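You operate a simulated robot arm through the tools that you are given. There is no shell and no other tool. Be economical: measure what you need, move in short steps, check, and stop when the job is done.

You run a simulated robot arm. Do the job below in one go: nothing can be reset, and whatever is moved stays where it is left.

Task
Seal the pump with the felt plug and work its lever till it shows FIRM.
Fine: raise the yellow lever, seat the plug in the barrel and turn the blue knob a quarter turn; leave the lever up.

Only the result counts: the job must be done as asked and must still hold three seconds after the hand-in. Knocking over, shifting, dropping, spilling or breaking anything else fails it. Lids that push on must go on centred and level and be pressed home; caps that screw on are set level and turned clockwise until they are tight.

Robot
A 6-joint arm with a two-finger parallel gripper, fixed in place. Base frame: the origin is at the foot of the arm, x ahead of it, y to its left, z up; the work surface is at about z = 0.7. Units: m, degrees, N and s.
With the tool pointing down near the work surface it reaches from about 0.22 to 0.62 m from the base axis. Its first joint turns from -66.0 to 66.0 degrees. Payload 2.7 kg.
The TCP is the grasp point between the finger pads, 0.023 m short of the fingertips. In the tool frame z runs along the fingers and y along their closing line. The gripper opens to 0.094 m. The fingers are 0.038 m wide and 0.01 m thick; the gripper's body (0.054 by 0.096 m) begins 0.039 m behind the TCP.
Orientation is that of the tool frame in the base frame, as a unit quaternion [w, x, y, z]. With the fingers straight down and closing along the base's y, the tool's x points along the base's -x, its y along +y and its z along -z.

Tools
- The arm moves only by the tool apply_moves. Its argument "targets" is a list of rows, each an object (a shift or turn left out is 0, a gripper value left out holds the last) with "xyz": the shift along the base's x, y, z in mm, a list of three; "rotation": the turn, a rotation vector about the base's x, y, z in degrees, a list of three; "grip": the opening, from 0 (shut) to 1 (fully open). In form: [{"xyz": [dx, dy, dz], "rotation": [rx, ry, rz], "grip": grip}, ...]. A call has 1 to 10 rows; each row shifts and turns the commanded pose from where the row before left it. A row lasts 0.2 s, in which the tool goes at most 0.05 m and 8.6 degrees; a call with a longer step from one row to the next is refused whole, and so is a gripper value outside its range. A pose out of reach is approached as far as the arm can. The call stops where the force on the tool passes 50 N (or 10 N more than at its start, if that is more) or the arm is blocked; 0.2 s more then pass. The fingers move at their own pace (about 0.045 m/s each) and stop on an object; they squeeze with about 39 N. The grip force told is the motor's: it shows also when the fingers shut on nothing. Time passes only in rows, and 0.2 s behind the last, so rows that do not move let the fingers close. It gives the time, the measured TCP pose, the force on the tool (base axes), the opening and the grip force at its end, in the units of the frame above (readings bear some noise), and new pictures: "show" is both (left out), scene, wrist or none.
- Cameras (640 x 400 px; columns grow to the right, rows downward): "scene" is fixed at [0.0829, -0.4372, 1.4054]; the picture's right is [0.71, -0.70, 0.00], its down [-0.41, -0.42, -0.81] and it looks along [0.57, 0.58, -0.59] (base axes); focal length 308 px, centre (320, 200). "wrist" rides on the gripper at [0.086, 0.016, -0.075] in the tool frame; the picture's right is [-0.18, 0.98, 0.00], its down [-0.58, -0.11, -0.81] and it looks along [-0.79, -0.15, 0.59] (tool axes); focal length 243 px, centre (320, 200). There is no depth. A picture from a camera that has moved, and an enlarged one, comes with that camera's place and axes in the base frame and with its lens.
- enlarge(camera, box): a new picture of the part [left, top, right, bottom] of that camera's present view, enlarged. It takes no simulated time.
- sign_off(): hands the job in; it is judged then, once.

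Work in short steps. Places have to be worked out from the pictures, the camera data and where the tool is seen: move nearer, look again, correct. Check each grasp and each placing, and mend what went wrong. You have 120 turns and 170 pictures in all, those below and enlarged ones among them. Open the gripper and draw the arm clear of the work before you hand the job in, unless the task says otherwise; then end with one line.

The tools are called after ">>>" as name(argument=value, ...) on one line, values as JSON. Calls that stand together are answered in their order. apply_moves: Moves the arm, as the interface text tells. Its arguments: {"type":"object","properties":{"targets":{"type":"array","items":{"type":"object","properties":{"xyz":{"type":"array","items":{"type":"number"}},"rotation":{"type":"array","items":{"type":"number"}},"grip":{"type":"number"}}}},"show":{"type":"string","enum":["both","scene","wrist","none"]}},"required":["targets"]} The other tools are called the same way: enlarge (camera, box) takes an enlarged picture of a part of a camera's view; sign_off () hands the job in.

At the start:

```text
time_s: 0.0
tcp_pos: [0.4535, 0.1458, 1.0251]
tcp_rot: [0.001, -0.001, 1.0, 0.0]
contact_force: [0.8, -0.2, -0.9]
grip_width: 0.0939
grasp_force: 0.1
```

scene: 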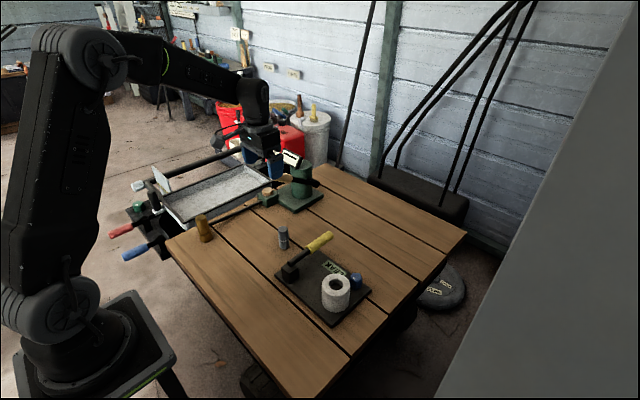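
wrist: 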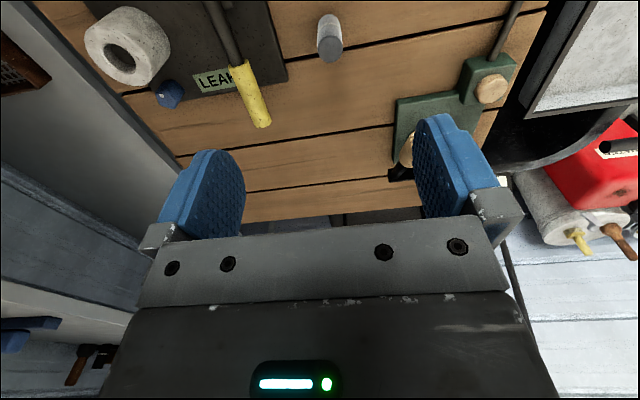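

The pictures show a pump board with a white barrel, a blue knob, a yellow lever and a LEAK label, plus a grey plug standing on the table. I'll enlarge both views to measure them.

>>> enlarge(camera="scene", box=[240, 210, 400, 335])

>>> enlarge(camera="wrist", box=[60, 0, 380, 200])

```text
3.20 times, centred on (320, 272) of scene
camera zoom: at [0.0829, -0.4372, 1.4054], right [0.71, -0.7, 0.0], down [-0.41, -0.42, -0.81], along [0.57, 0.58, -0.59], focal length 986 px, centre (320, -32)
```

zoom: 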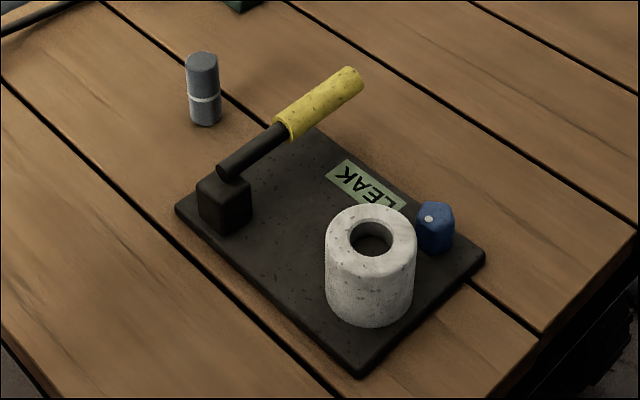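

```text
2.00 times, centred on (220, 100) of wrist
camera zoom: at [0.3673, 0.1607, 1.1008], right [0.18, 0.98, 0.0], down [0.58, -0.11, 0.81], along [0.79, -0.15, -0.59], focal length 485 px, centre (520, 400)
```

zoom: 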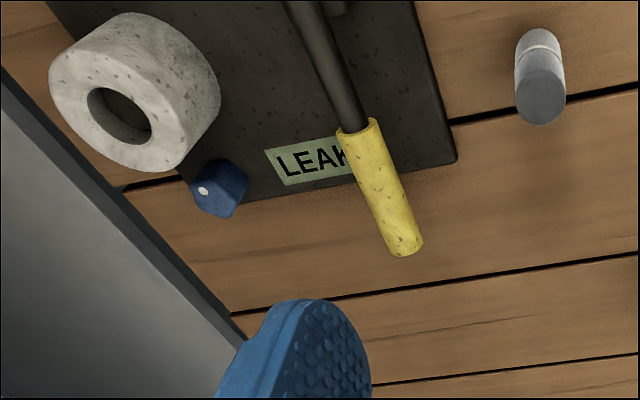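

The lever runs almost along x, from a pivot near (0.435, 0.037, 0.75) to a tip near (0.58, 0.028, 0.78). I put the plug at (0.50, 0.15), the barrel at (0.465, -0.108) and the knob at (0.53, -0.112). I'll move above the lever handle and look again.

>>> apply_moves(targets=[{"xyz": [18, -23, -29]}, {"xyz": [18, -23, -29]}, {"xyz": [18, -23, -29]}, {"xyz": [18, -23, -29]}, {"xyz": [18, -23, -29]}, {}])

```text
time_s: 1.4
tcp_pos: [0.5449, 0.0293, 0.8821]
tcp_rot: [0.0, 0.0, 1.0, -0.001]
contact_force: [-0.8, 0.2, -0.1]
grip_width: 0.0939
grasp_force: 0.0
camera wrist: at [0.4584, 0.0445, 0.957], right [0.18, 0.98, 0.0], down [0.58, -0.11, 0.81], along [0.79, -0.15, -0.59], focal length 243 px, centre (320, 200)
```

scene: 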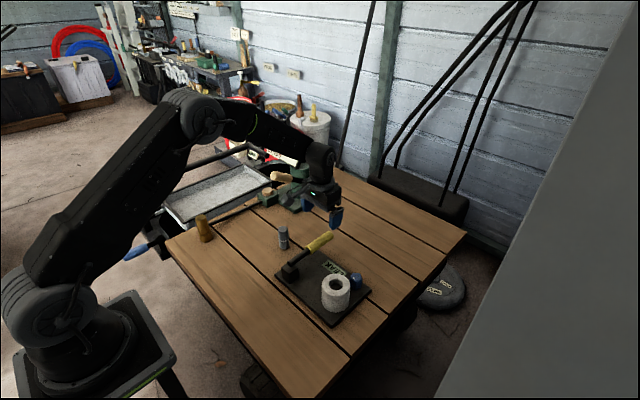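
wrist: 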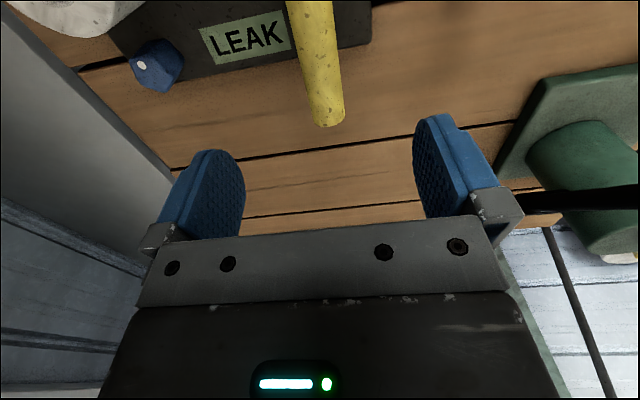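

The tip agrees at about (0.581, 0.026, 0.78), with the lever yawed about -5°. I'll align the yaw and go down over the handle.

>>> apply_moves(targets=[{"xyz": [2, 0, -25], "rotation": [0, 0, -5]}, {"xyz": [2, 0, -25]}, {"xyz": [0, 0, -20]}, {"xyz": [0, 0, -15]}, {}])

>>> enlarge(camera="scene", box=[260, 190, 388, 270])

```text
time_s: 2.6
tcp_pos: [0.5493, 0.0287, 0.7949]
tcp_rot: [0.001, 0.043, 0.999, 0.0]
contact_force: [-0.2, -0.1, 0.0]
grip_width: 0.0941
grasp_force: 0.0
camera wrist: at [0.4632, 0.0517, 0.87], right [0.27, 0.96, 0.0], down [0.57, -0.16, 0.81], along [0.78, -0.22, -0.59], focal length 243 px, centre (320, 200)
```

scene: 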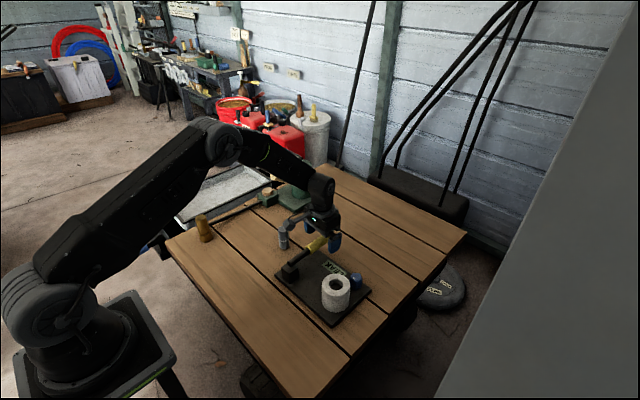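
wrist: 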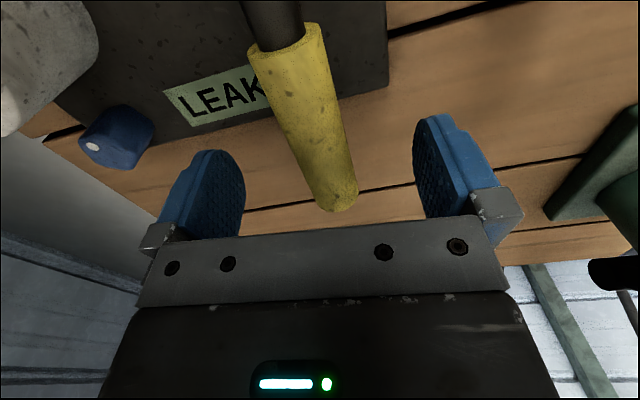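

```text
5.00 times, centred on (324, 230) of scene
camera zoom: at [0.0829, -0.4372, 1.4054], right [0.71, -0.7, 0.0], down [-0.41, -0.42, -0.81], along [0.57, 0.58, -0.59], focal length 1541 px, centre (300, 50)
```

zoom: 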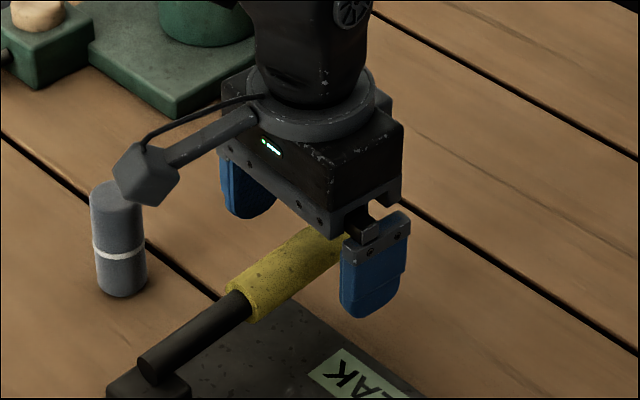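

The handle sits between the fingers, about 1–2 mm to the left of centre. I'll descend to handle height and close on it.

>>> apply_moves(targets=[{"xyz": [0, 1.5, -10], "rotation": [0, 0, 2.5]}, {"xyz": [0, 0, -9], "grip": 0.6}, {"grip": 0.3}, {"grip": 0}, {}, {}, {}])

```text
time_s: 4.2
tcp_pos: [0.5488, 0.0312, 0.7762]
tcp_rot: [0.0, 0.02, 1.0, -0.001]
contact_force: [-0.5, -10.0, 0.1]
grip_width: 0.0286
grasp_force: 38.9
camera wrist: at [0.4624, 0.0488, 0.8515], right [0.22, 0.97, 0.0], down [0.58, -0.13, 0.81], along [0.79, -0.18, -0.59], focal length 243 px, centre (320, 200)
```

scene: 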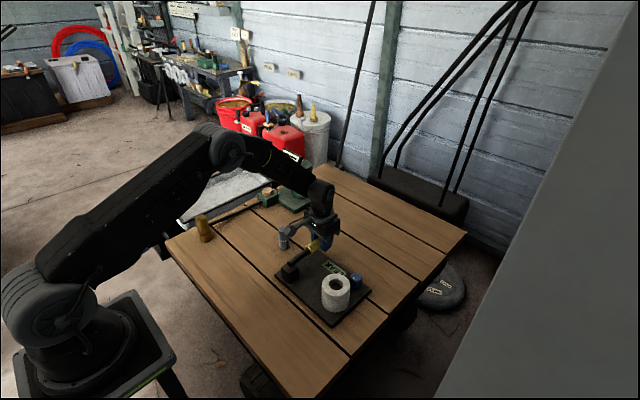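
wrist: 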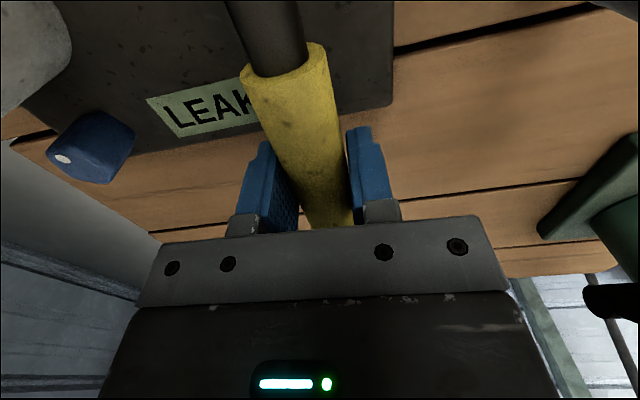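

The handle is held at a width of 28.6 mm. I'll lift it along an arc about the pivot, turning the tool with the lever.

>>> apply_moves(targets=[{"xyz": [-2, -1, 7], "rotation": [0, -3.6, 0]}, {"xyz": [-2.2, 0, 7], "rotation": [0, -3.6, 0]}, {"xyz": [-3.2, 0, 7.5], "rotation": [0, -4, 0]}, {"xyz": [-3.4, 0, 7.4], "rotation": [0, -4, 0]}, {}])

>>> enlarge(camera="scene", box=[260, 190, 388, 270])

```text
time_s: 5.4
tcp_pos: [0.5423, 0.0303, 0.8086]
tcp_rot: [0.139, 0.019, 0.99, 0.005]
contact_force: [26.9, -11.4, 9.9]
grip_width: 0.0287
grasp_force: 39.2
camera wrist: at [0.4383, 0.0488, 0.8575], right [0.21, 0.97, 0.06], down [0.33, -0.13, 0.93], along [0.92, -0.18, -0.35], focal length 243 px, centre (320, 200)
```

scene: 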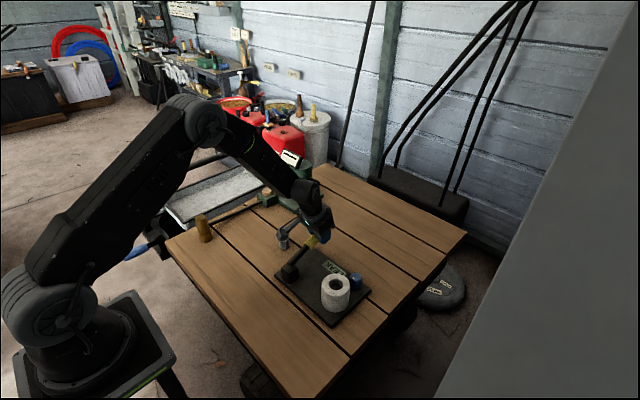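
wrist: 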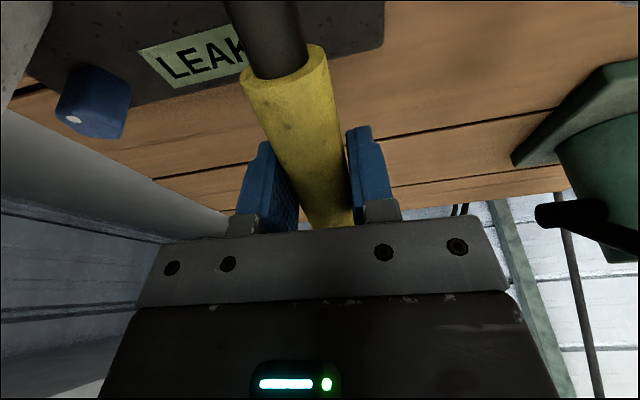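

```text
5.00 times, centred on (324, 230) of scene
camera zoom: at [0.0833, -0.4375, 1.4053], right [0.71, -0.7, 0.0], down [-0.41, -0.42, -0.81], along [0.57, 0.58, -0.59], focal length 1541 px, centre (300, 50)
```

zoom: 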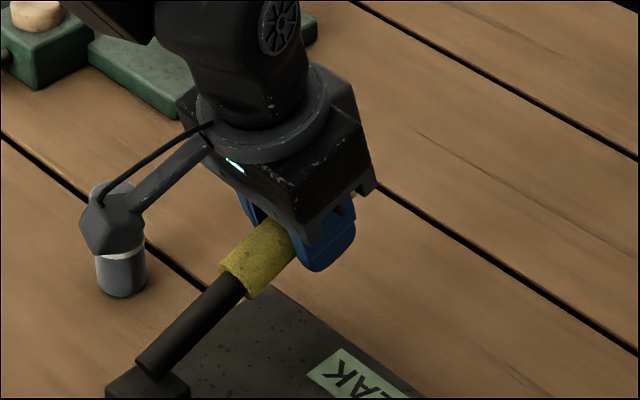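

The lever follows. The force points radially outward, so I refit the pivot to about (0.430, 0.768) with a radius of 0.119. I'll continue on the corrected arc.

>>> apply_moves(targets=[{"xyz": [1, 0, 10], "rotation": [0, -4, 0]}, {"xyz": [-3.9, 0, 8.8], "rotation": [0, -4, 0]}, {"xyz": [-4.2, 0, 7.2], "rotation": [0, -4, 0]}, {"xyz": [-4.6, 0, 6.8], "rotation": [0, -4, 0]}, {}], show="scene")

```text
time_s: 6.6
tcp_pos: [0.5552, 0.0251, 0.8376]
tcp_rot: [0.229, 0.028, 0.973, -0.011]
contact_force: [-10.0, -5.7, -0.1]
grip_width: 0.0277
grasp_force: 39.2
out of reach, approached as far as the arm can: row 3, 4
```

scene: 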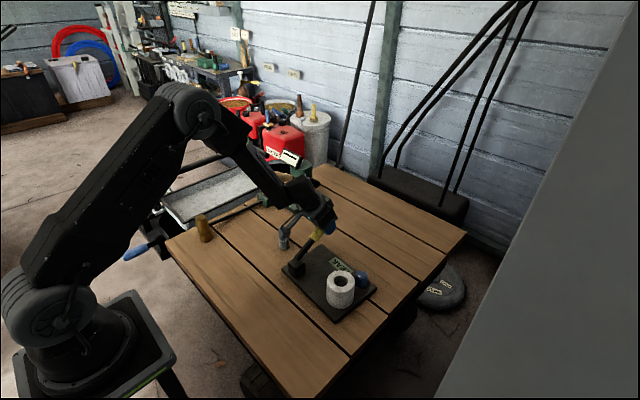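

The tilt ran into an arm limit and the pump board was dragged forward by a small amount. I'll release the handle here and see how the board and lever stand.

>>> apply_moves(targets=[{"grip": 0.4}, {"grip": 0.6}, {}, {}], show="both")

>>> enlarge(camera="scene", box=[240, 190, 400, 335])

```text
time_s: 7.6
tcp_pos: [0.5569, 0.0265, 0.8394]
tcp_rot: [0.232, 0.025, 0.972, -0.01]
contact_force: [0.0, 0.2, 0.0]
grip_width: 0.0564
grasp_force: 0.1
camera wrist: at [0.4463, 0.0476, 0.8675], right [0.22, 0.97, 0.07], down [0.15, -0.11, 0.98], along [0.96, -0.2, -0.17], focal length 243 px, centre (320, 200)
```

scene: 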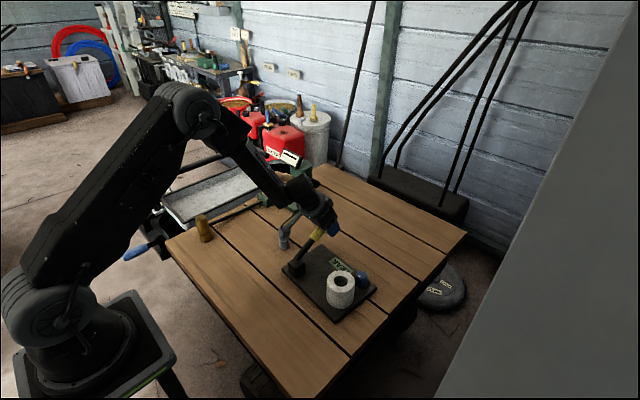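
wrist: 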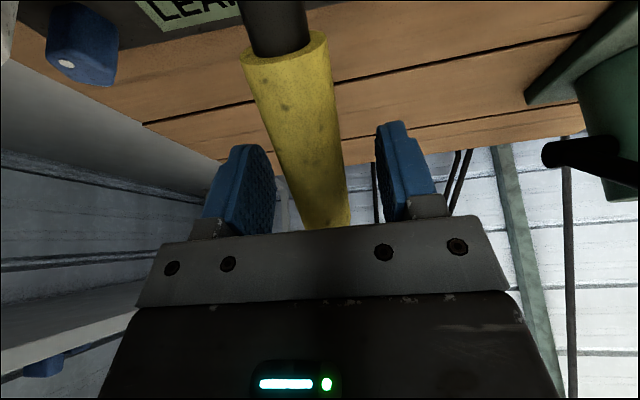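

```text
2.76 times, centred on (320, 262) of scene
camera zoom: at [0.0829, -0.4372, 1.4054], right [0.71, -0.7, 0.0], down [-0.41, -0.42, -0.81], along [0.57, 0.58, -0.59], focal length 850 px, centre (320, 28)
```

zoom: 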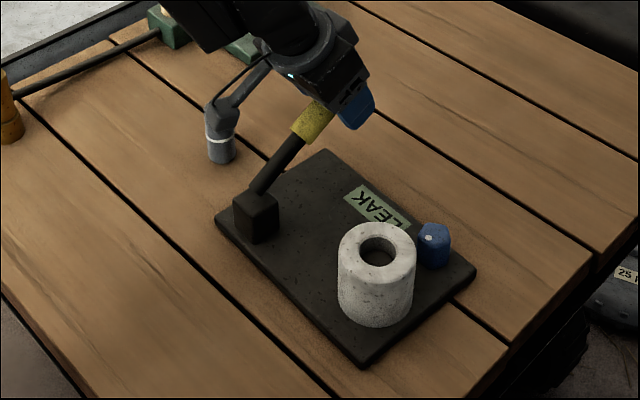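

The lever holds at about 35° by friction, and the pivot is now near (0.454, 0.033, 0.768). I'll bring the tool back towards vertical around the open grip, then regrasp and let the handle pivot in the pads.

>>> apply_moves(targets=[{"xyz": [0, 0, 2], "rotation": [0, 6, 0]}, {"xyz": [0, 0, 2], "rotation": [0, 6, 0]}, {}], show="none")

```text
time_s: 8.4
tcp_pos: [0.5589, 0.0208, 0.8425]
tcp_rot: [0.128, 0.025, 0.991, -0.012]
contact_force: [0.3, -0.3, 0.1]
grip_width: 0.0564
grasp_force: 0.0
out of reach, approached as far as the arm can: row 1
```

Pose and command agree again, with a tilt of 15°. I'll go vertical, centre in y and regrasp near the handle's end.

>>> apply_moves(targets=[{"xyz": [0, 3, 0], "rotation": [0, 7, 0]}, {"xyz": [0, 3, -2], "rotation": [0, 7, 0]}, {}])

>>> enlarge(camera="scene", box=[260, 190, 388, 270])

```text
time_s: 9.2
tcp_pos: [0.5592, 0.0272, 0.8426]
tcp_rot: [0.005, 0.023, 1.0, -0.016]
contact_force: [0.9, 0.2, -0.3]
grip_width: 0.0563
grasp_force: 0.1
camera wrist: at [0.4721, 0.0486, 0.915], right [0.23, 0.97, -0.03], down [0.57, -0.11, 0.82], along [0.79, -0.2, -0.58], focal length 243 px, centre (320, 200)
```

scene: 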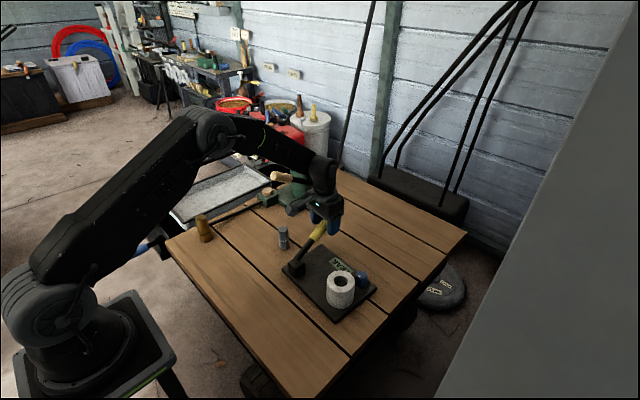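
wrist: 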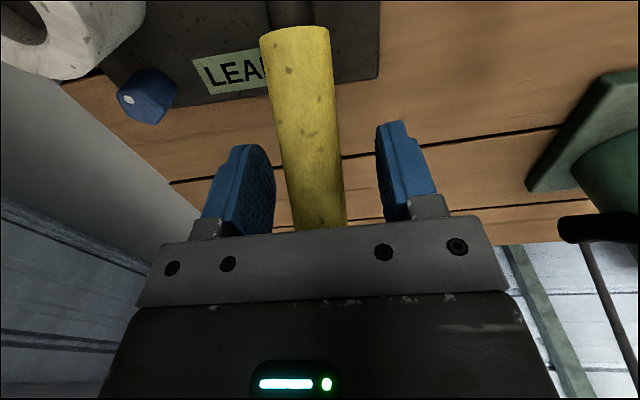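

```text
5.00 times, centred on (324, 230) of scene
camera zoom: at [0.0829, -0.4372, 1.4054], right [0.71, -0.7, 0.0], down [-0.41, -0.42, -0.81], along [0.57, 0.58, -0.59], focal length 1541 px, centre (300, 50)
```

zoom: 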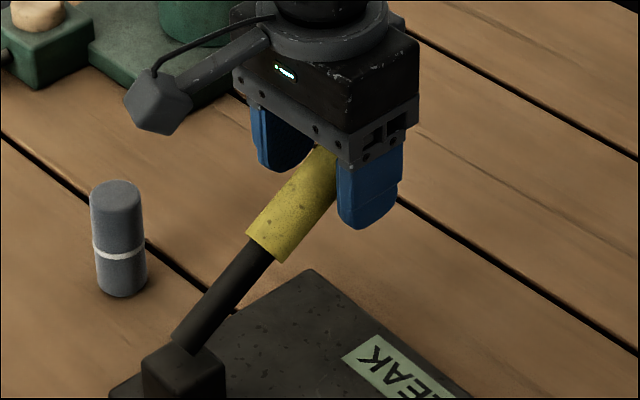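

The lever handle is centred and the plug is untouched. I'll close on it and take a first small arc step, checking force and the board.

>>> apply_moves(targets=[{"rotation": [1.8, 0, 0], "grip": 0.3}, {"grip": 0}, {}, {}, {"xyz": [-8.2, 0, 10.6], "rotation": [0, -3, 0]}, {"xyz": [-9.2, 0, 9.6], "rotation": [0, -3, 0]}, {}])

>>> enlarge(camera="scene", box=[240, 190, 400, 335])

```text
time_s: 10.8
tcp_pos: [0.5397, 0.026, 0.8571]
tcp_rot: [0.053, 0.024, 0.998, 0.001]
contact_force: [-2.2, -5.0, -33.2]
grip_width: 0.0279
grasp_force: 38.6
camera wrist: at [0.4461, 0.0458, 0.9234], right [0.23, 0.97, 0.02], down [0.49, -0.13, 0.86], along [0.84, -0.19, -0.5], focal length 243 px, centre (320, 200)
```

scene: 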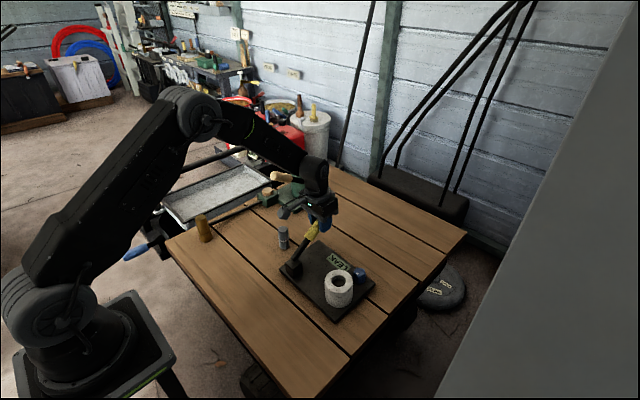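
wrist: 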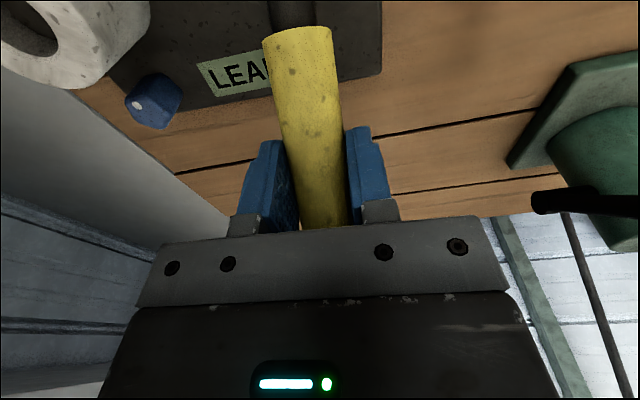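

```text
2.76 times, centred on (320, 262) of scene
camera zoom: at [0.0834, -0.4373, 1.4054], right [0.71, -0.7, 0.0], down [-0.41, -0.42, -0.81], along [0.57, 0.58, -0.59], focal length 850 px, centre (320, 28)
```

zoom: 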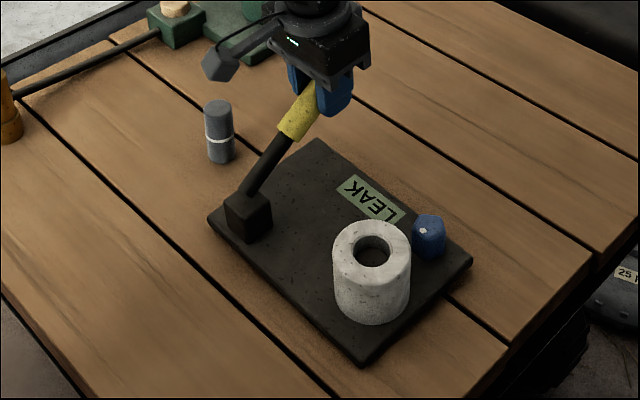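

The lever is at about 43°. The board slid back roughly 9 mm, and I now put the pivot near x = 0.445. I'll continue in small arc steps with more horizontal motion.

>>> apply_moves(targets=[{"xyz": [-8, 0, 3.5], "rotation": [0, -3, 0]}, {"xyz": [-8.8, 0, 4], "rotation": [0, -3, 0]}, {}], show="scene")

>>> enlarge(camera="scene", box=[240, 190, 400, 335])

```text
time_s: 11.6
tcp_pos: [0.5242, 0.0249, 0.868]
tcp_rot: [0.109, 0.023, 0.994, 0.003]
contact_force: [4.1, 8.4, -23.1]
grip_width: 0.0278
grasp_force: 39.0
```

scene: 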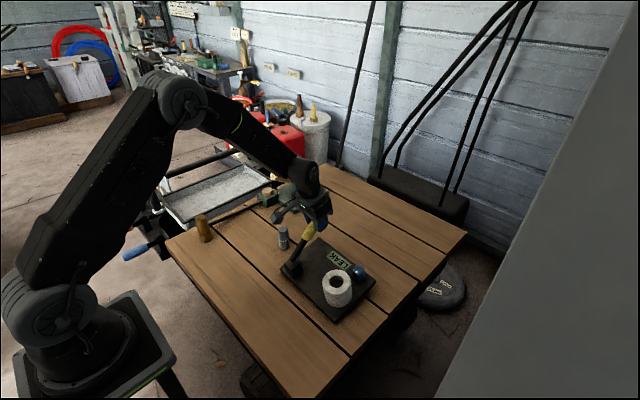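

```text
2.76 times, centred on (320, 262) of scene
camera zoom: at [0.0834, -0.437, 1.4054], right [0.71, -0.7, 0.0], down [-0.41, -0.42, -0.81], along [0.57, 0.58, -0.59], focal length 850 px, centre (320, 28)
```

zoom: 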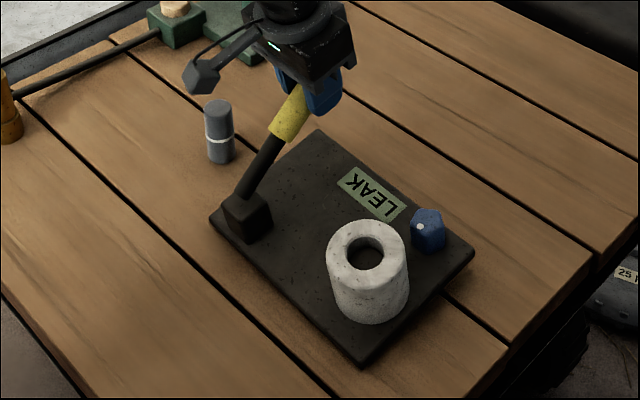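

The board's far edge appears to be lifting, so the lever is at a stop or the hinge is stiff. I'll back off until the board lies flat and then look closely.

>>> apply_moves(targets=[{"xyz": [4, 0, -4], "rotation": [0, 2, 0]}, {"xyz": [4, 0, -4], "rotation": [0, 2, 0]}, {}], show="none")

>>> enlarge(camera="scene", box=[240, 190, 400, 335])

```text
time_s: 12.4
tcp_pos: [0.5339, 0.0266, 0.8612]
tcp_rot: [0.076, 0.023, 0.997, 0.001]
contact_force: [8.7, 9.2, -19.6]
grip_width: 0.0276
grasp_force: 39.1
```

```text
2.76 times, centred on (320, 262) of scene
camera zoom: at [0.0834, -0.437, 1.4055], right [0.71, -0.7, 0.0], down [-0.41, -0.42, -0.81], along [0.57, 0.58, -0.59], focal length 850 px, centre (320, 28)
```

zoom: 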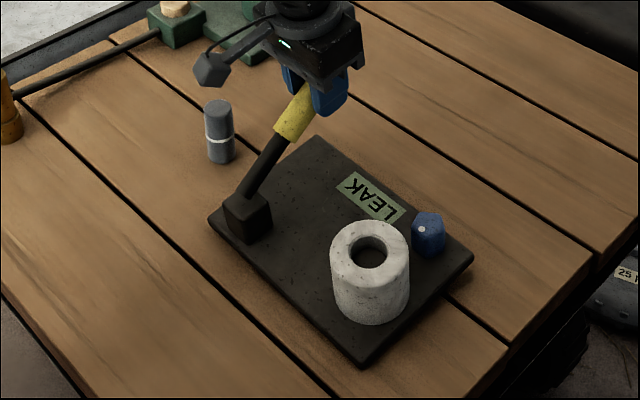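

The board is still slightly lifted, with about 20 N of upward pull, so I'll keep lowering along the tilt arc.

>>> apply_moves(targets=[{"xyz": [3, 0, -4], "rotation": [0, 2, 0]}, {"xyz": [3, 0, -4], "rotation": [0, 2, 0]}, {}], show="none")

>>> enlarge(camera="scene", box=[240, 190, 400, 335])

```text
time_s: 13.2
tcp_pos: [0.5383, 0.0257, 0.8549]
tcp_rot: [0.04, 0.023, 0.999, 0.0]
contact_force: [8.1, 3.2, -22.7]
grip_width: 0.0275
grasp_force: 38.5
```

```text
2.76 times, centred on (320, 262) of scene
camera zoom: at [0.0835, -0.4371, 1.4054], right [0.71, -0.7, 0.0], down [-0.41, -0.42, -0.81], along [0.57, 0.58, -0.59], focal length 850 px, centre (320, 28)
```

zoom: 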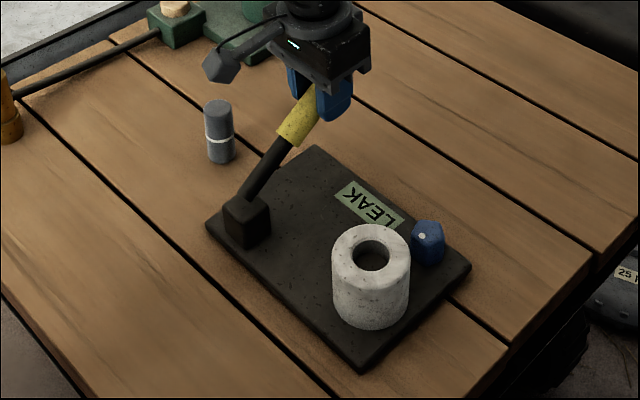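

It looks flat now. I'll ease down a bit more, open, and retreat upward to look.

>>> apply_moves(targets=[{"xyz": [1, 0, -3]}, {"grip": 0.5}, {}, {"grip": 0.6}, {"xyz": [0, 0, 20]}, {"xyz": [0, 0, 30]}, {"xyz": [-20, 40, 20]}, {"xyz": [-20, 40, 0]}, {}], show="both")

>>> enlarge(camera="scene", box=[240, 190, 400, 335])

```text
time_s: 15.2
tcp_pos: [0.498, 0.105, 0.9187]
tcp_rot: [0.041, 0.024, 0.999, 0.001]
contact_force: [0.2, -0.5, 0.1]
grip_width: 0.0564
grasp_force: 0.0
camera wrist: at [0.4066, 0.1243, 0.9873], right [0.23, 0.97, 0.02], down [0.51, -0.14, 0.85], along [0.83, -0.19, -0.52], focal length 243 px, centre (320, 200)
```

scene: 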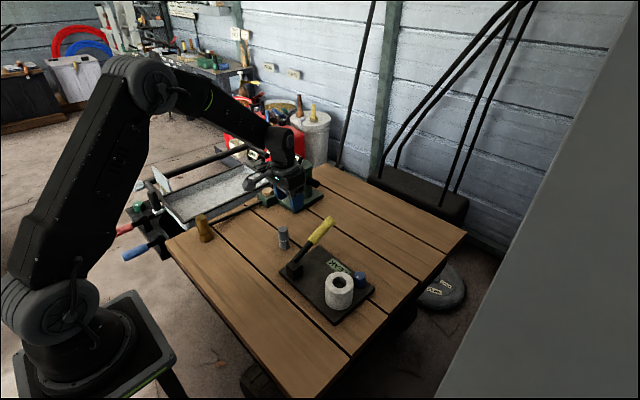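
wrist: 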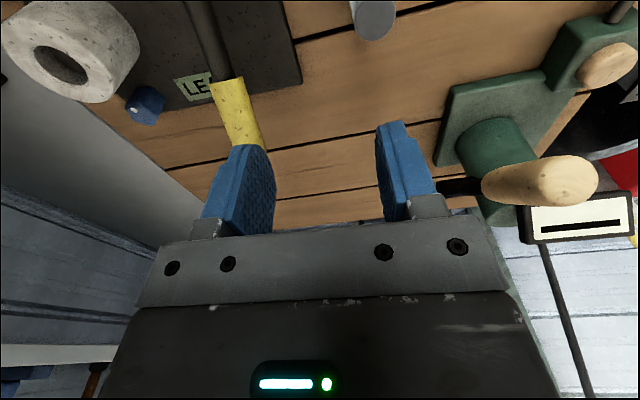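

```text
2.76 times, centred on (320, 262) of scene
camera zoom: at [0.0829, -0.4372, 1.4054], right [0.71, -0.7, 0.0], down [-0.41, -0.42, -0.81], along [0.57, 0.58, -0.59], focal length 850 px, centre (320, 28)
```

zoom: 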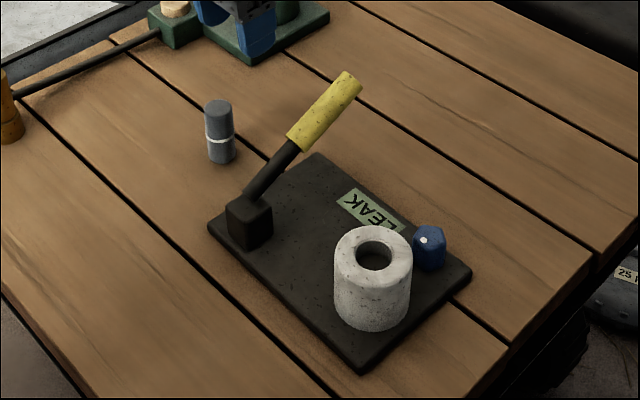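

The board is flat, and the lever sits near what seems to be its upper stop, about 35° above horizontal; lifting further only tilted the board. Next is the plug, at about (0.503, 0.151) with its top near 0.772. I'll straighten the tool and approach from above.

>>> apply_moves(targets=[{"xyz": [1, 16, -5], "rotation": [0, 4.7, 0]}, {"xyz": [2, 15, -15], "rotation": [0, 0, 2.7]}, {"xyz": [1.5, 15, -25]}, {"xyz": [0, 0, -30]}, {}])

>>> enlarge(camera="scene", box=[230, 190, 358, 270])

```text
time_s: 16.4
tcp_pos: [0.5049, 0.1519, 0.8457]
tcp_rot: [0.0, -0.001, 1.0, -0.001]
contact_force: [0.5, -1.1, 0.9]
grip_width: 0.0565
grasp_force: 0.1
camera wrist: at [0.4187, 0.1666, 0.9209], right [0.18, 0.98, 0.0], down [0.58, -0.11, 0.81], along [0.79, -0.15, -0.59], focal length 243 px, centre (320, 200)
```

scene: 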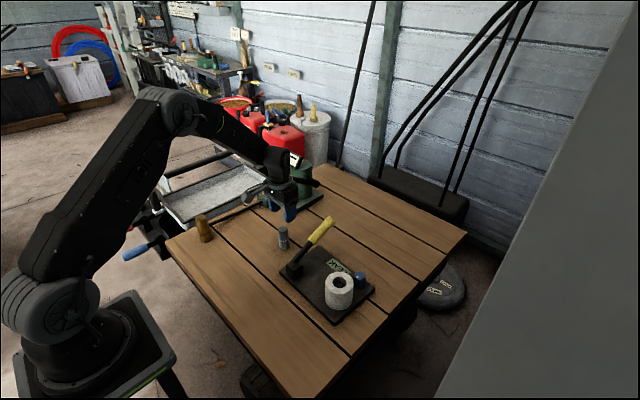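
wrist: 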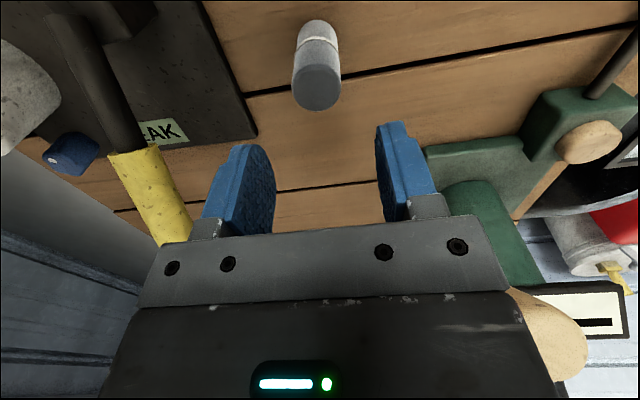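

```text
5.00 times, centred on (294, 230) of scene
camera zoom: at [0.0829, -0.4372, 1.4054], right [0.71, -0.7, 0.0], down [-0.41, -0.42, -0.81], along [0.57, 0.58, -0.59], focal length 1541 px, centre (450, 50)
```

zoom: 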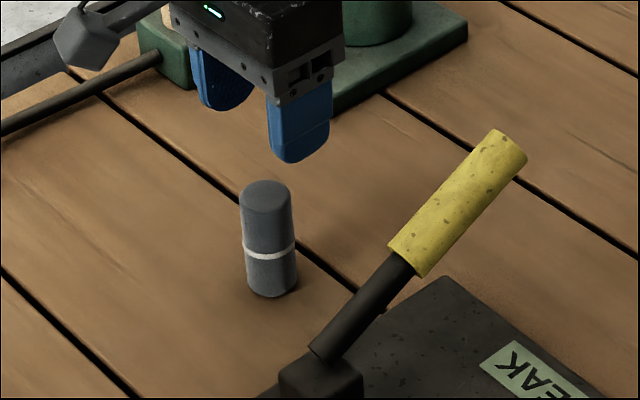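

The plug lies about 3 mm back and 2 mm right of the tool. I'll correct, descend and grip its upper part.

>>> apply_moves(targets=[{"xyz": [-3, -2, -30]}, {"xyz": [0, 0, -30]}, {"xyz": [0, 0, -24]}, {}, {"grip": 0.3}, {"grip": 0}, {}, {}])

>>> enlarge(camera="scene", box=[230, 190, 358, 270])

```text
time_s: 18.2
tcp_pos: [0.5002, 0.1505, 0.7623]
tcp_rot: [0.0, -0.001, 1.0, 0.0]
contact_force: [-0.8, 0.1, -0.9]
grip_width: 0.0305
grasp_force: 38.9
camera wrist: at [0.4133, 0.1667, 0.8372], right [0.18, 0.98, 0.0], down [0.58, -0.11, 0.81], along [0.79, -0.15, -0.59], focal length 243 px, centre (320, 200)
```

scene: 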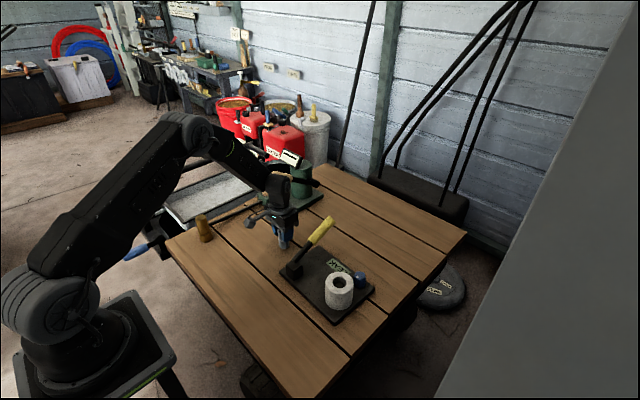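
wrist: 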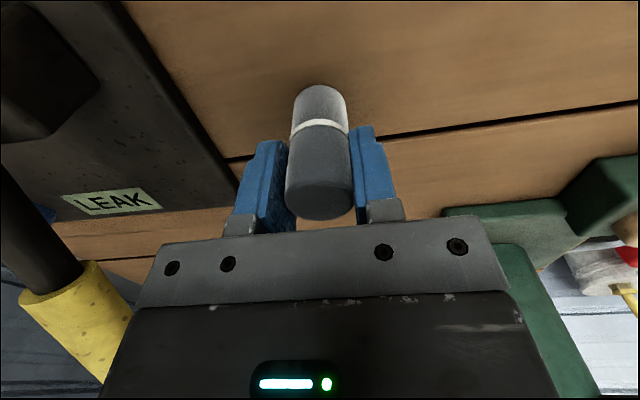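

```text
5.00 times, centred on (294, 230) of scene
camera zoom: at [0.0829, -0.4372, 1.4054], right [0.71, -0.7, 0.0], down [-0.41, -0.42, -0.81], along [0.57, 0.58, -0.59], focal length 1541 px, centre (450, 50)
```

zoom: 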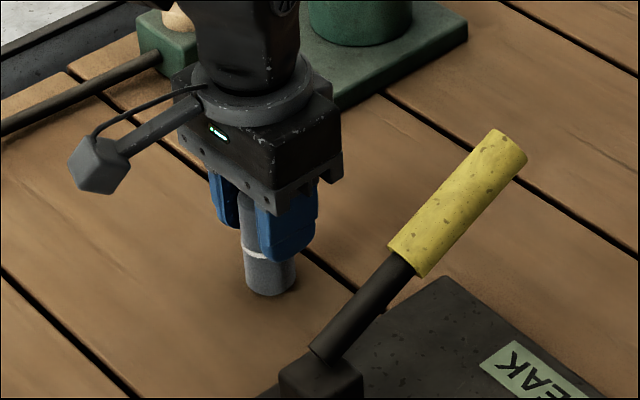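

The plug is held at a width of 30.5 mm. I'll lift it well clear of the lever tip before crossing to the barrel.

>>> apply_moves(targets=[{"xyz": [0, 0, 20]}, {"xyz": [0, 0, 40]}, {"xyz": [0, 0, 40]}, {"xyz": [0, 0, 40]}, {"xyz": [0, 0, 45]}, {}], show="wrist")

>>> apply_moves(targets=[{"xyz": [-3, -35, 0]}, {"xyz": [-3, -40, 0]}, {"xyz": [-3, -40, 0]}, {"xyz": [-3, -40, 0]}, {"xyz": [-3, -35, 0]}, {"xyz": [-3, -35, 0]}, {"xyz": [-4, -31, 0]}, {}])

>>> enlarge(camera="scene", box=[260, 180, 420, 330])

```text
time_s: 19.6
tcp_pos: [0.5023, 0.1496, 0.9474]
tcp_rot: [-0.001, 0.0, 1.0, -0.001]
contact_force: [-1.7, 0.0, -0.2]
grip_width: 0.0304
grasp_force: 39.4
camera wrist: at [0.4143, 0.1649, 1.0227], right [0.18, 0.98, 0.0], down [0.58, -0.11, 0.81], along [0.79, -0.15, -0.59], focal length 243 px, centre (320, 200)
```

wrist: 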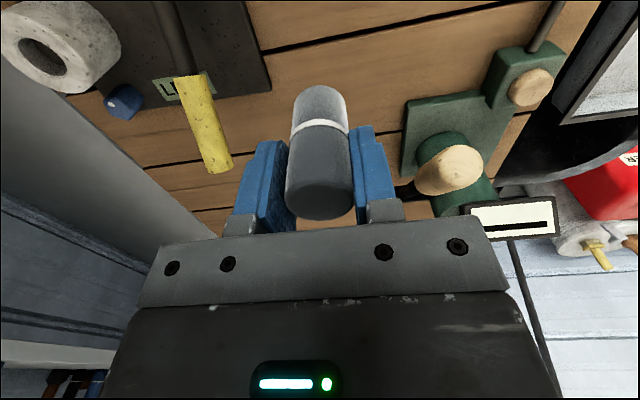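

```text
time_s: 21.4
tcp_pos: [0.4784, -0.1057, 0.9462]
tcp_rot: [0.0, -0.001, 1.0, -0.001]
contact_force: [0.7, 0.0, -0.8]
grip_width: 0.0311
grasp_force: 38.8
camera wrist: at [0.3914, -0.0899, 1.0213], right [0.18, 0.98, 0.0], down [0.58, -0.11, 0.81], along [0.79, -0.15, -0.59], focal length 243 px, centre (320, 200)
```

scene: 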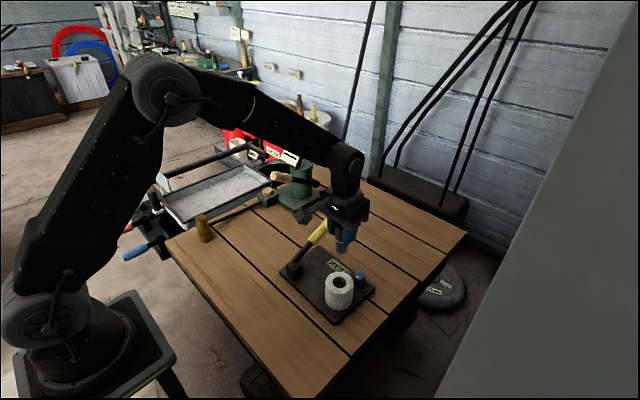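
wrist: 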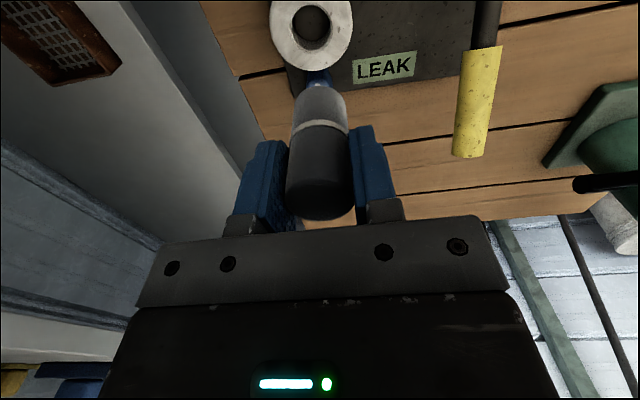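

```text
2.67 times, centred on (340, 255) of scene
camera zoom: at [0.0828, -0.4372, 1.4054], right [0.71, -0.7, 0.0], down [-0.41, -0.42, -0.81], along [0.57, 0.58, -0.59], focal length 822 px, centre (267, 53)
```

zoom: 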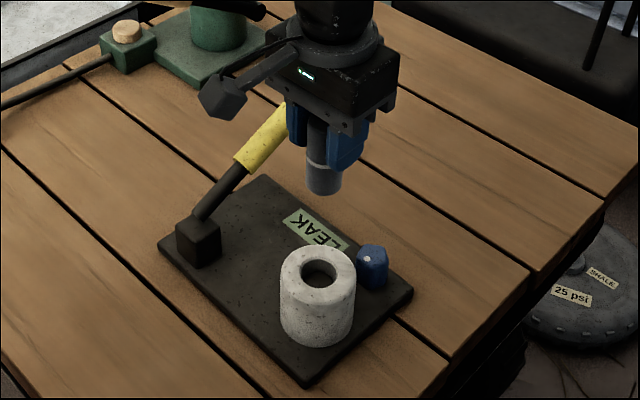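

Scene and wrist estimates put the barrel hole near (0.470, -0.110). I'll move over it and lower partway so the plug end and hole can be compared directly.

>>> apply_moves(targets=[{"xyz": [-4, -2, -20]}, {"xyz": [-4, -2, -20]}, {"xyz": [0, 0, -20]}, {}])

>>> enlarge(camera="scene", box=[290, 220, 386, 320])

>>> enlarge(camera="wrist", box=[240, 0, 400, 160])

```text
time_s: 22.4
tcp_pos: [0.4714, -0.1089, 0.8854]
tcp_rot: [-0.001, -0.001, 1.0, -0.001]
contact_force: [-0.6, -0.1, -0.2]
grip_width: 0.0306
grasp_force: 38.6
camera wrist: at [0.3845, -0.0931, 0.9606], right [0.18, 0.98, 0.0], down [0.58, -0.11, 0.81], along [0.79, -0.15, -0.59], focal length 243 px, centre (320, 200)
```

scene: 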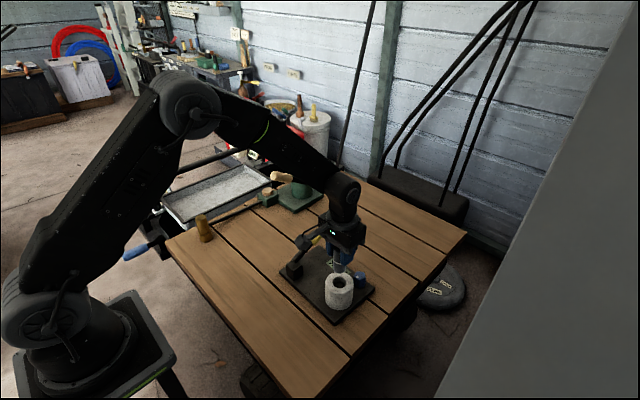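
wrist: 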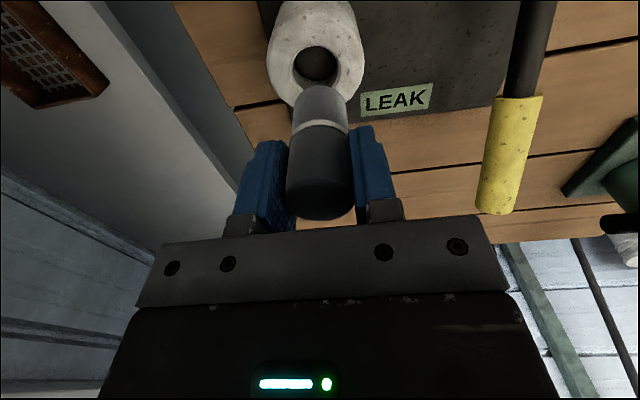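

```text
4.00 times, centred on (338, 270) of scene
camera zoom: at [0.0829, -0.4372, 1.4054], right [0.71, -0.7, 0.0], down [-0.41, -0.42, -0.81], along [0.57, 0.58, -0.59], focal length 1233 px, centre (248, -80)
```

zoom: 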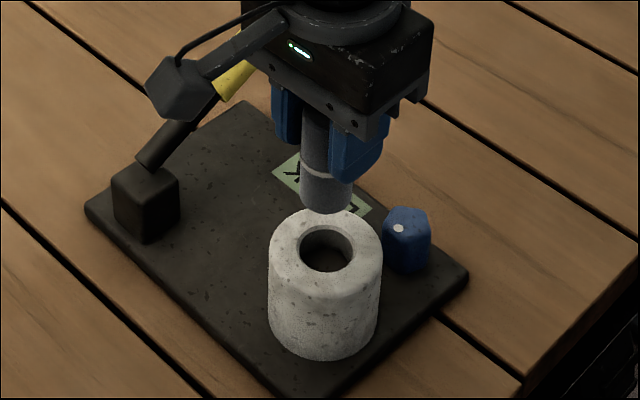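

```text
2.50 times, centred on (320, 80) of wrist
camera zoom: at [0.3845, -0.0931, 0.9606], right [0.18, 0.98, 0.0], down [0.58, -0.11, 0.81], along [0.79, -0.15, -0.59], focal length 606 px, centre (320, 500)
```

zoom: 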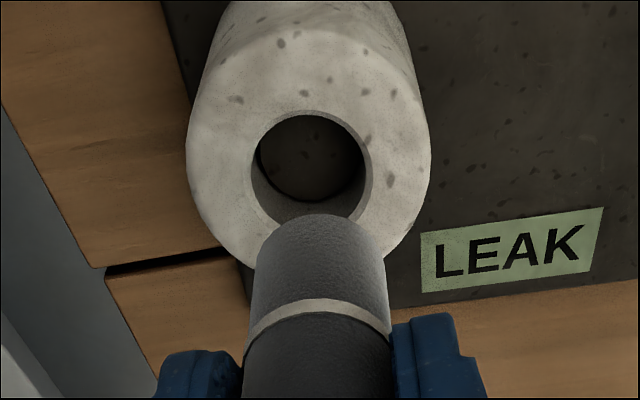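

The plug's pose agrees with the wrist geometry. Both cameras together put the hole at about (0.467, -0.1125) with its rim at z ≈ 0.780. I'll shift and lower to just above the rim.

>>> apply_moves(targets=[{"xyz": [-4, -3.5, -10]}, {"xyz": [0, 0, -15]}, {"xyz": [0, 0, -7]}, {}], show="none")

>>> enlarge(camera="scene", box=[304, 240, 368, 320])

>>> enlarge(camera="wrist", box=[240, 0, 400, 160])

```text
time_s: 23.4
tcp_pos: [0.4685, -0.1125, 0.854]
tcp_rot: [0.0, -0.001, 1.0, -0.001]
contact_force: [0.2, 0.4, 0.0]
grip_width: 0.0307
grasp_force: 39.2
```

```text
5.00 times, centred on (336, 280) of scene
camera zoom: at [0.0829, -0.4372, 1.4054], right [0.71, -0.7, 0.0], down [-0.41, -0.42, -0.81], along [0.57, 0.58, -0.59], focal length 1541 px, centre (240, -200)
```

zoom: 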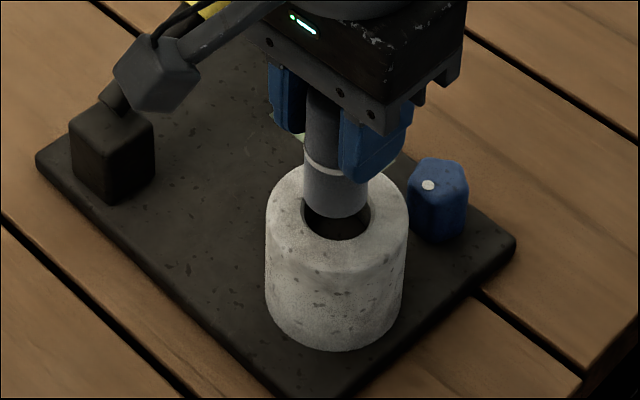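

```text
2.50 times, centred on (320, 80) of wrist
camera zoom: at [0.3809, -0.0968, 0.9298], right [0.18, 0.98, 0.0], down [0.58, -0.11, 0.81], along [0.79, -0.15, -0.59], focal length 606 px, centre (320, 500)
```

zoom: 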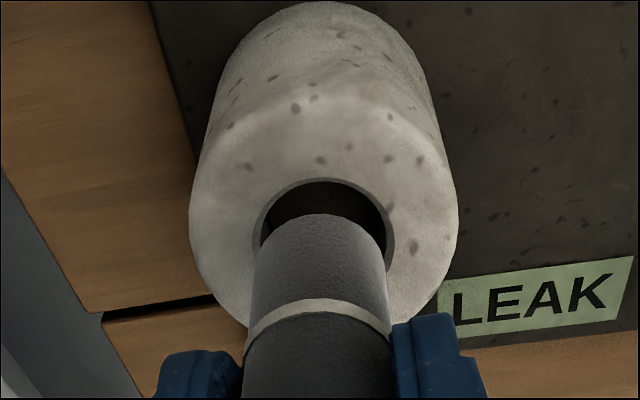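

The plug is nearly over the hole, which lies about 1 mm further in x, and the rim chamfer gives some margin. I'll correct and lower it into the mouth.

>>> apply_moves(targets=[{"xyz": [1.2, -0.2, -6]}, {"xyz": [0, 0, -6]}, {"xyz": [0, 0, -4]}, {"xyz": [0, 0, -4]}, {}], show="none")

>>> enlarge(camera="scene", box=[304, 240, 368, 320])

>>> enlarge(camera="wrist", box=[240, 0, 400, 160])

```text
time_s: 24.6
tcp_pos: [0.4689, -0.1138, 0.8353]
tcp_rot: [0.003, -0.001, 1.0, -0.001]
contact_force: [9.1, 5.0, 3.0]
grip_width: 0.0307
grasp_force: 39.2
```

```text
5.00 times, centred on (336, 280) of scene
camera zoom: at [0.083, -0.4371, 1.4054], right [0.71, -0.7, 0.0], down [-0.41, -0.42, -0.81], along [0.57, 0.58, -0.59], focal length 1541 px, centre (240, -200)
```

zoom: 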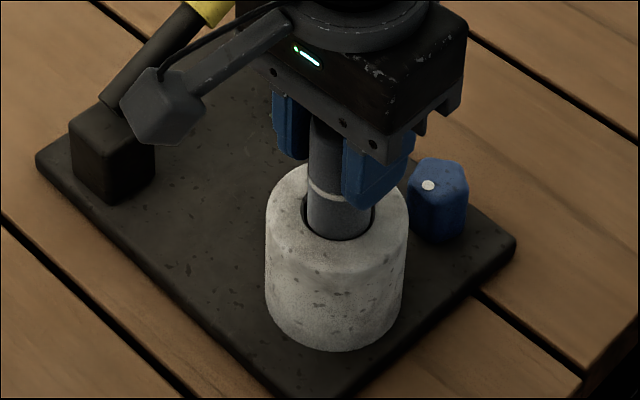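

```text
2.50 times, centred on (320, 80) of wrist
camera zoom: at [0.3824, -0.098, 0.9102], right [0.18, 0.98, 0.0], down [0.58, -0.11, 0.81], along [0.8, -0.15, -0.59], focal length 606 px, centre (320, 500)
```

zoom: 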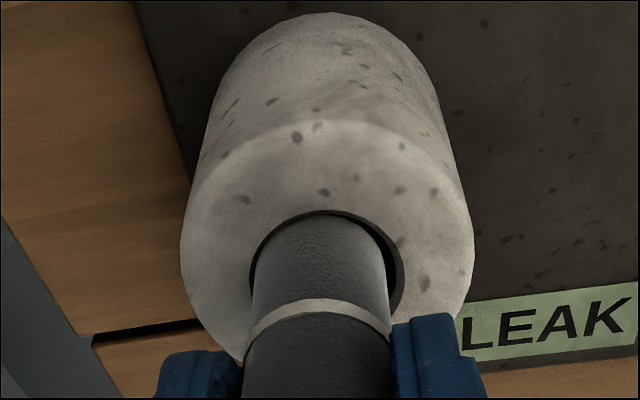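

The plug has entered the chamfer but touches its -x/-y side; the force is about (9, 5) N. I'll nudge it (+1.2, +1.4) mm and continue down.

>>> apply_moves(targets=[{"xyz": [1.2, 1.4, 0]}, {"xyz": [0, 0, -3]}, {"xyz": [0, 0, -3]}, {}], show="none")

>>> enlarge(camera="wrist", box=[240, 0, 400, 160])

```text
time_s: 25.6
tcp_pos: [0.4697, -0.1135, 0.8275]
tcp_rot: [0.001, -0.001, 1.0, 0.0]
contact_force: [6.3, 5.8, 2.4]
grip_width: 0.0307
grasp_force: 39.0
```

```text
2.50 times, centred on (320, 80) of wrist
camera zoom: at [0.3826, -0.0977, 0.9035], right [0.18, 0.98, 0.0], down [0.58, -0.11, 0.81], along [0.79, -0.15, -0.59], focal length 606 px, centre (320, 500)
```

zoom: 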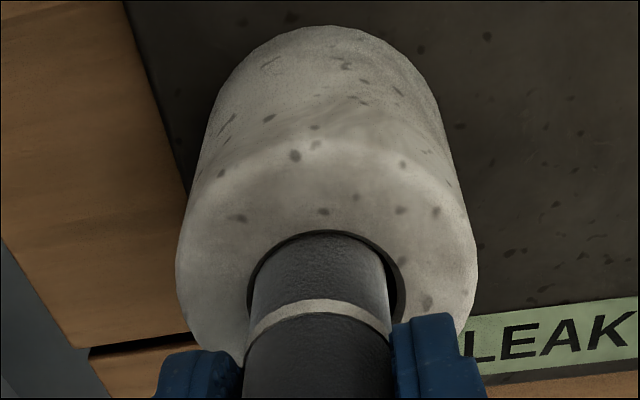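

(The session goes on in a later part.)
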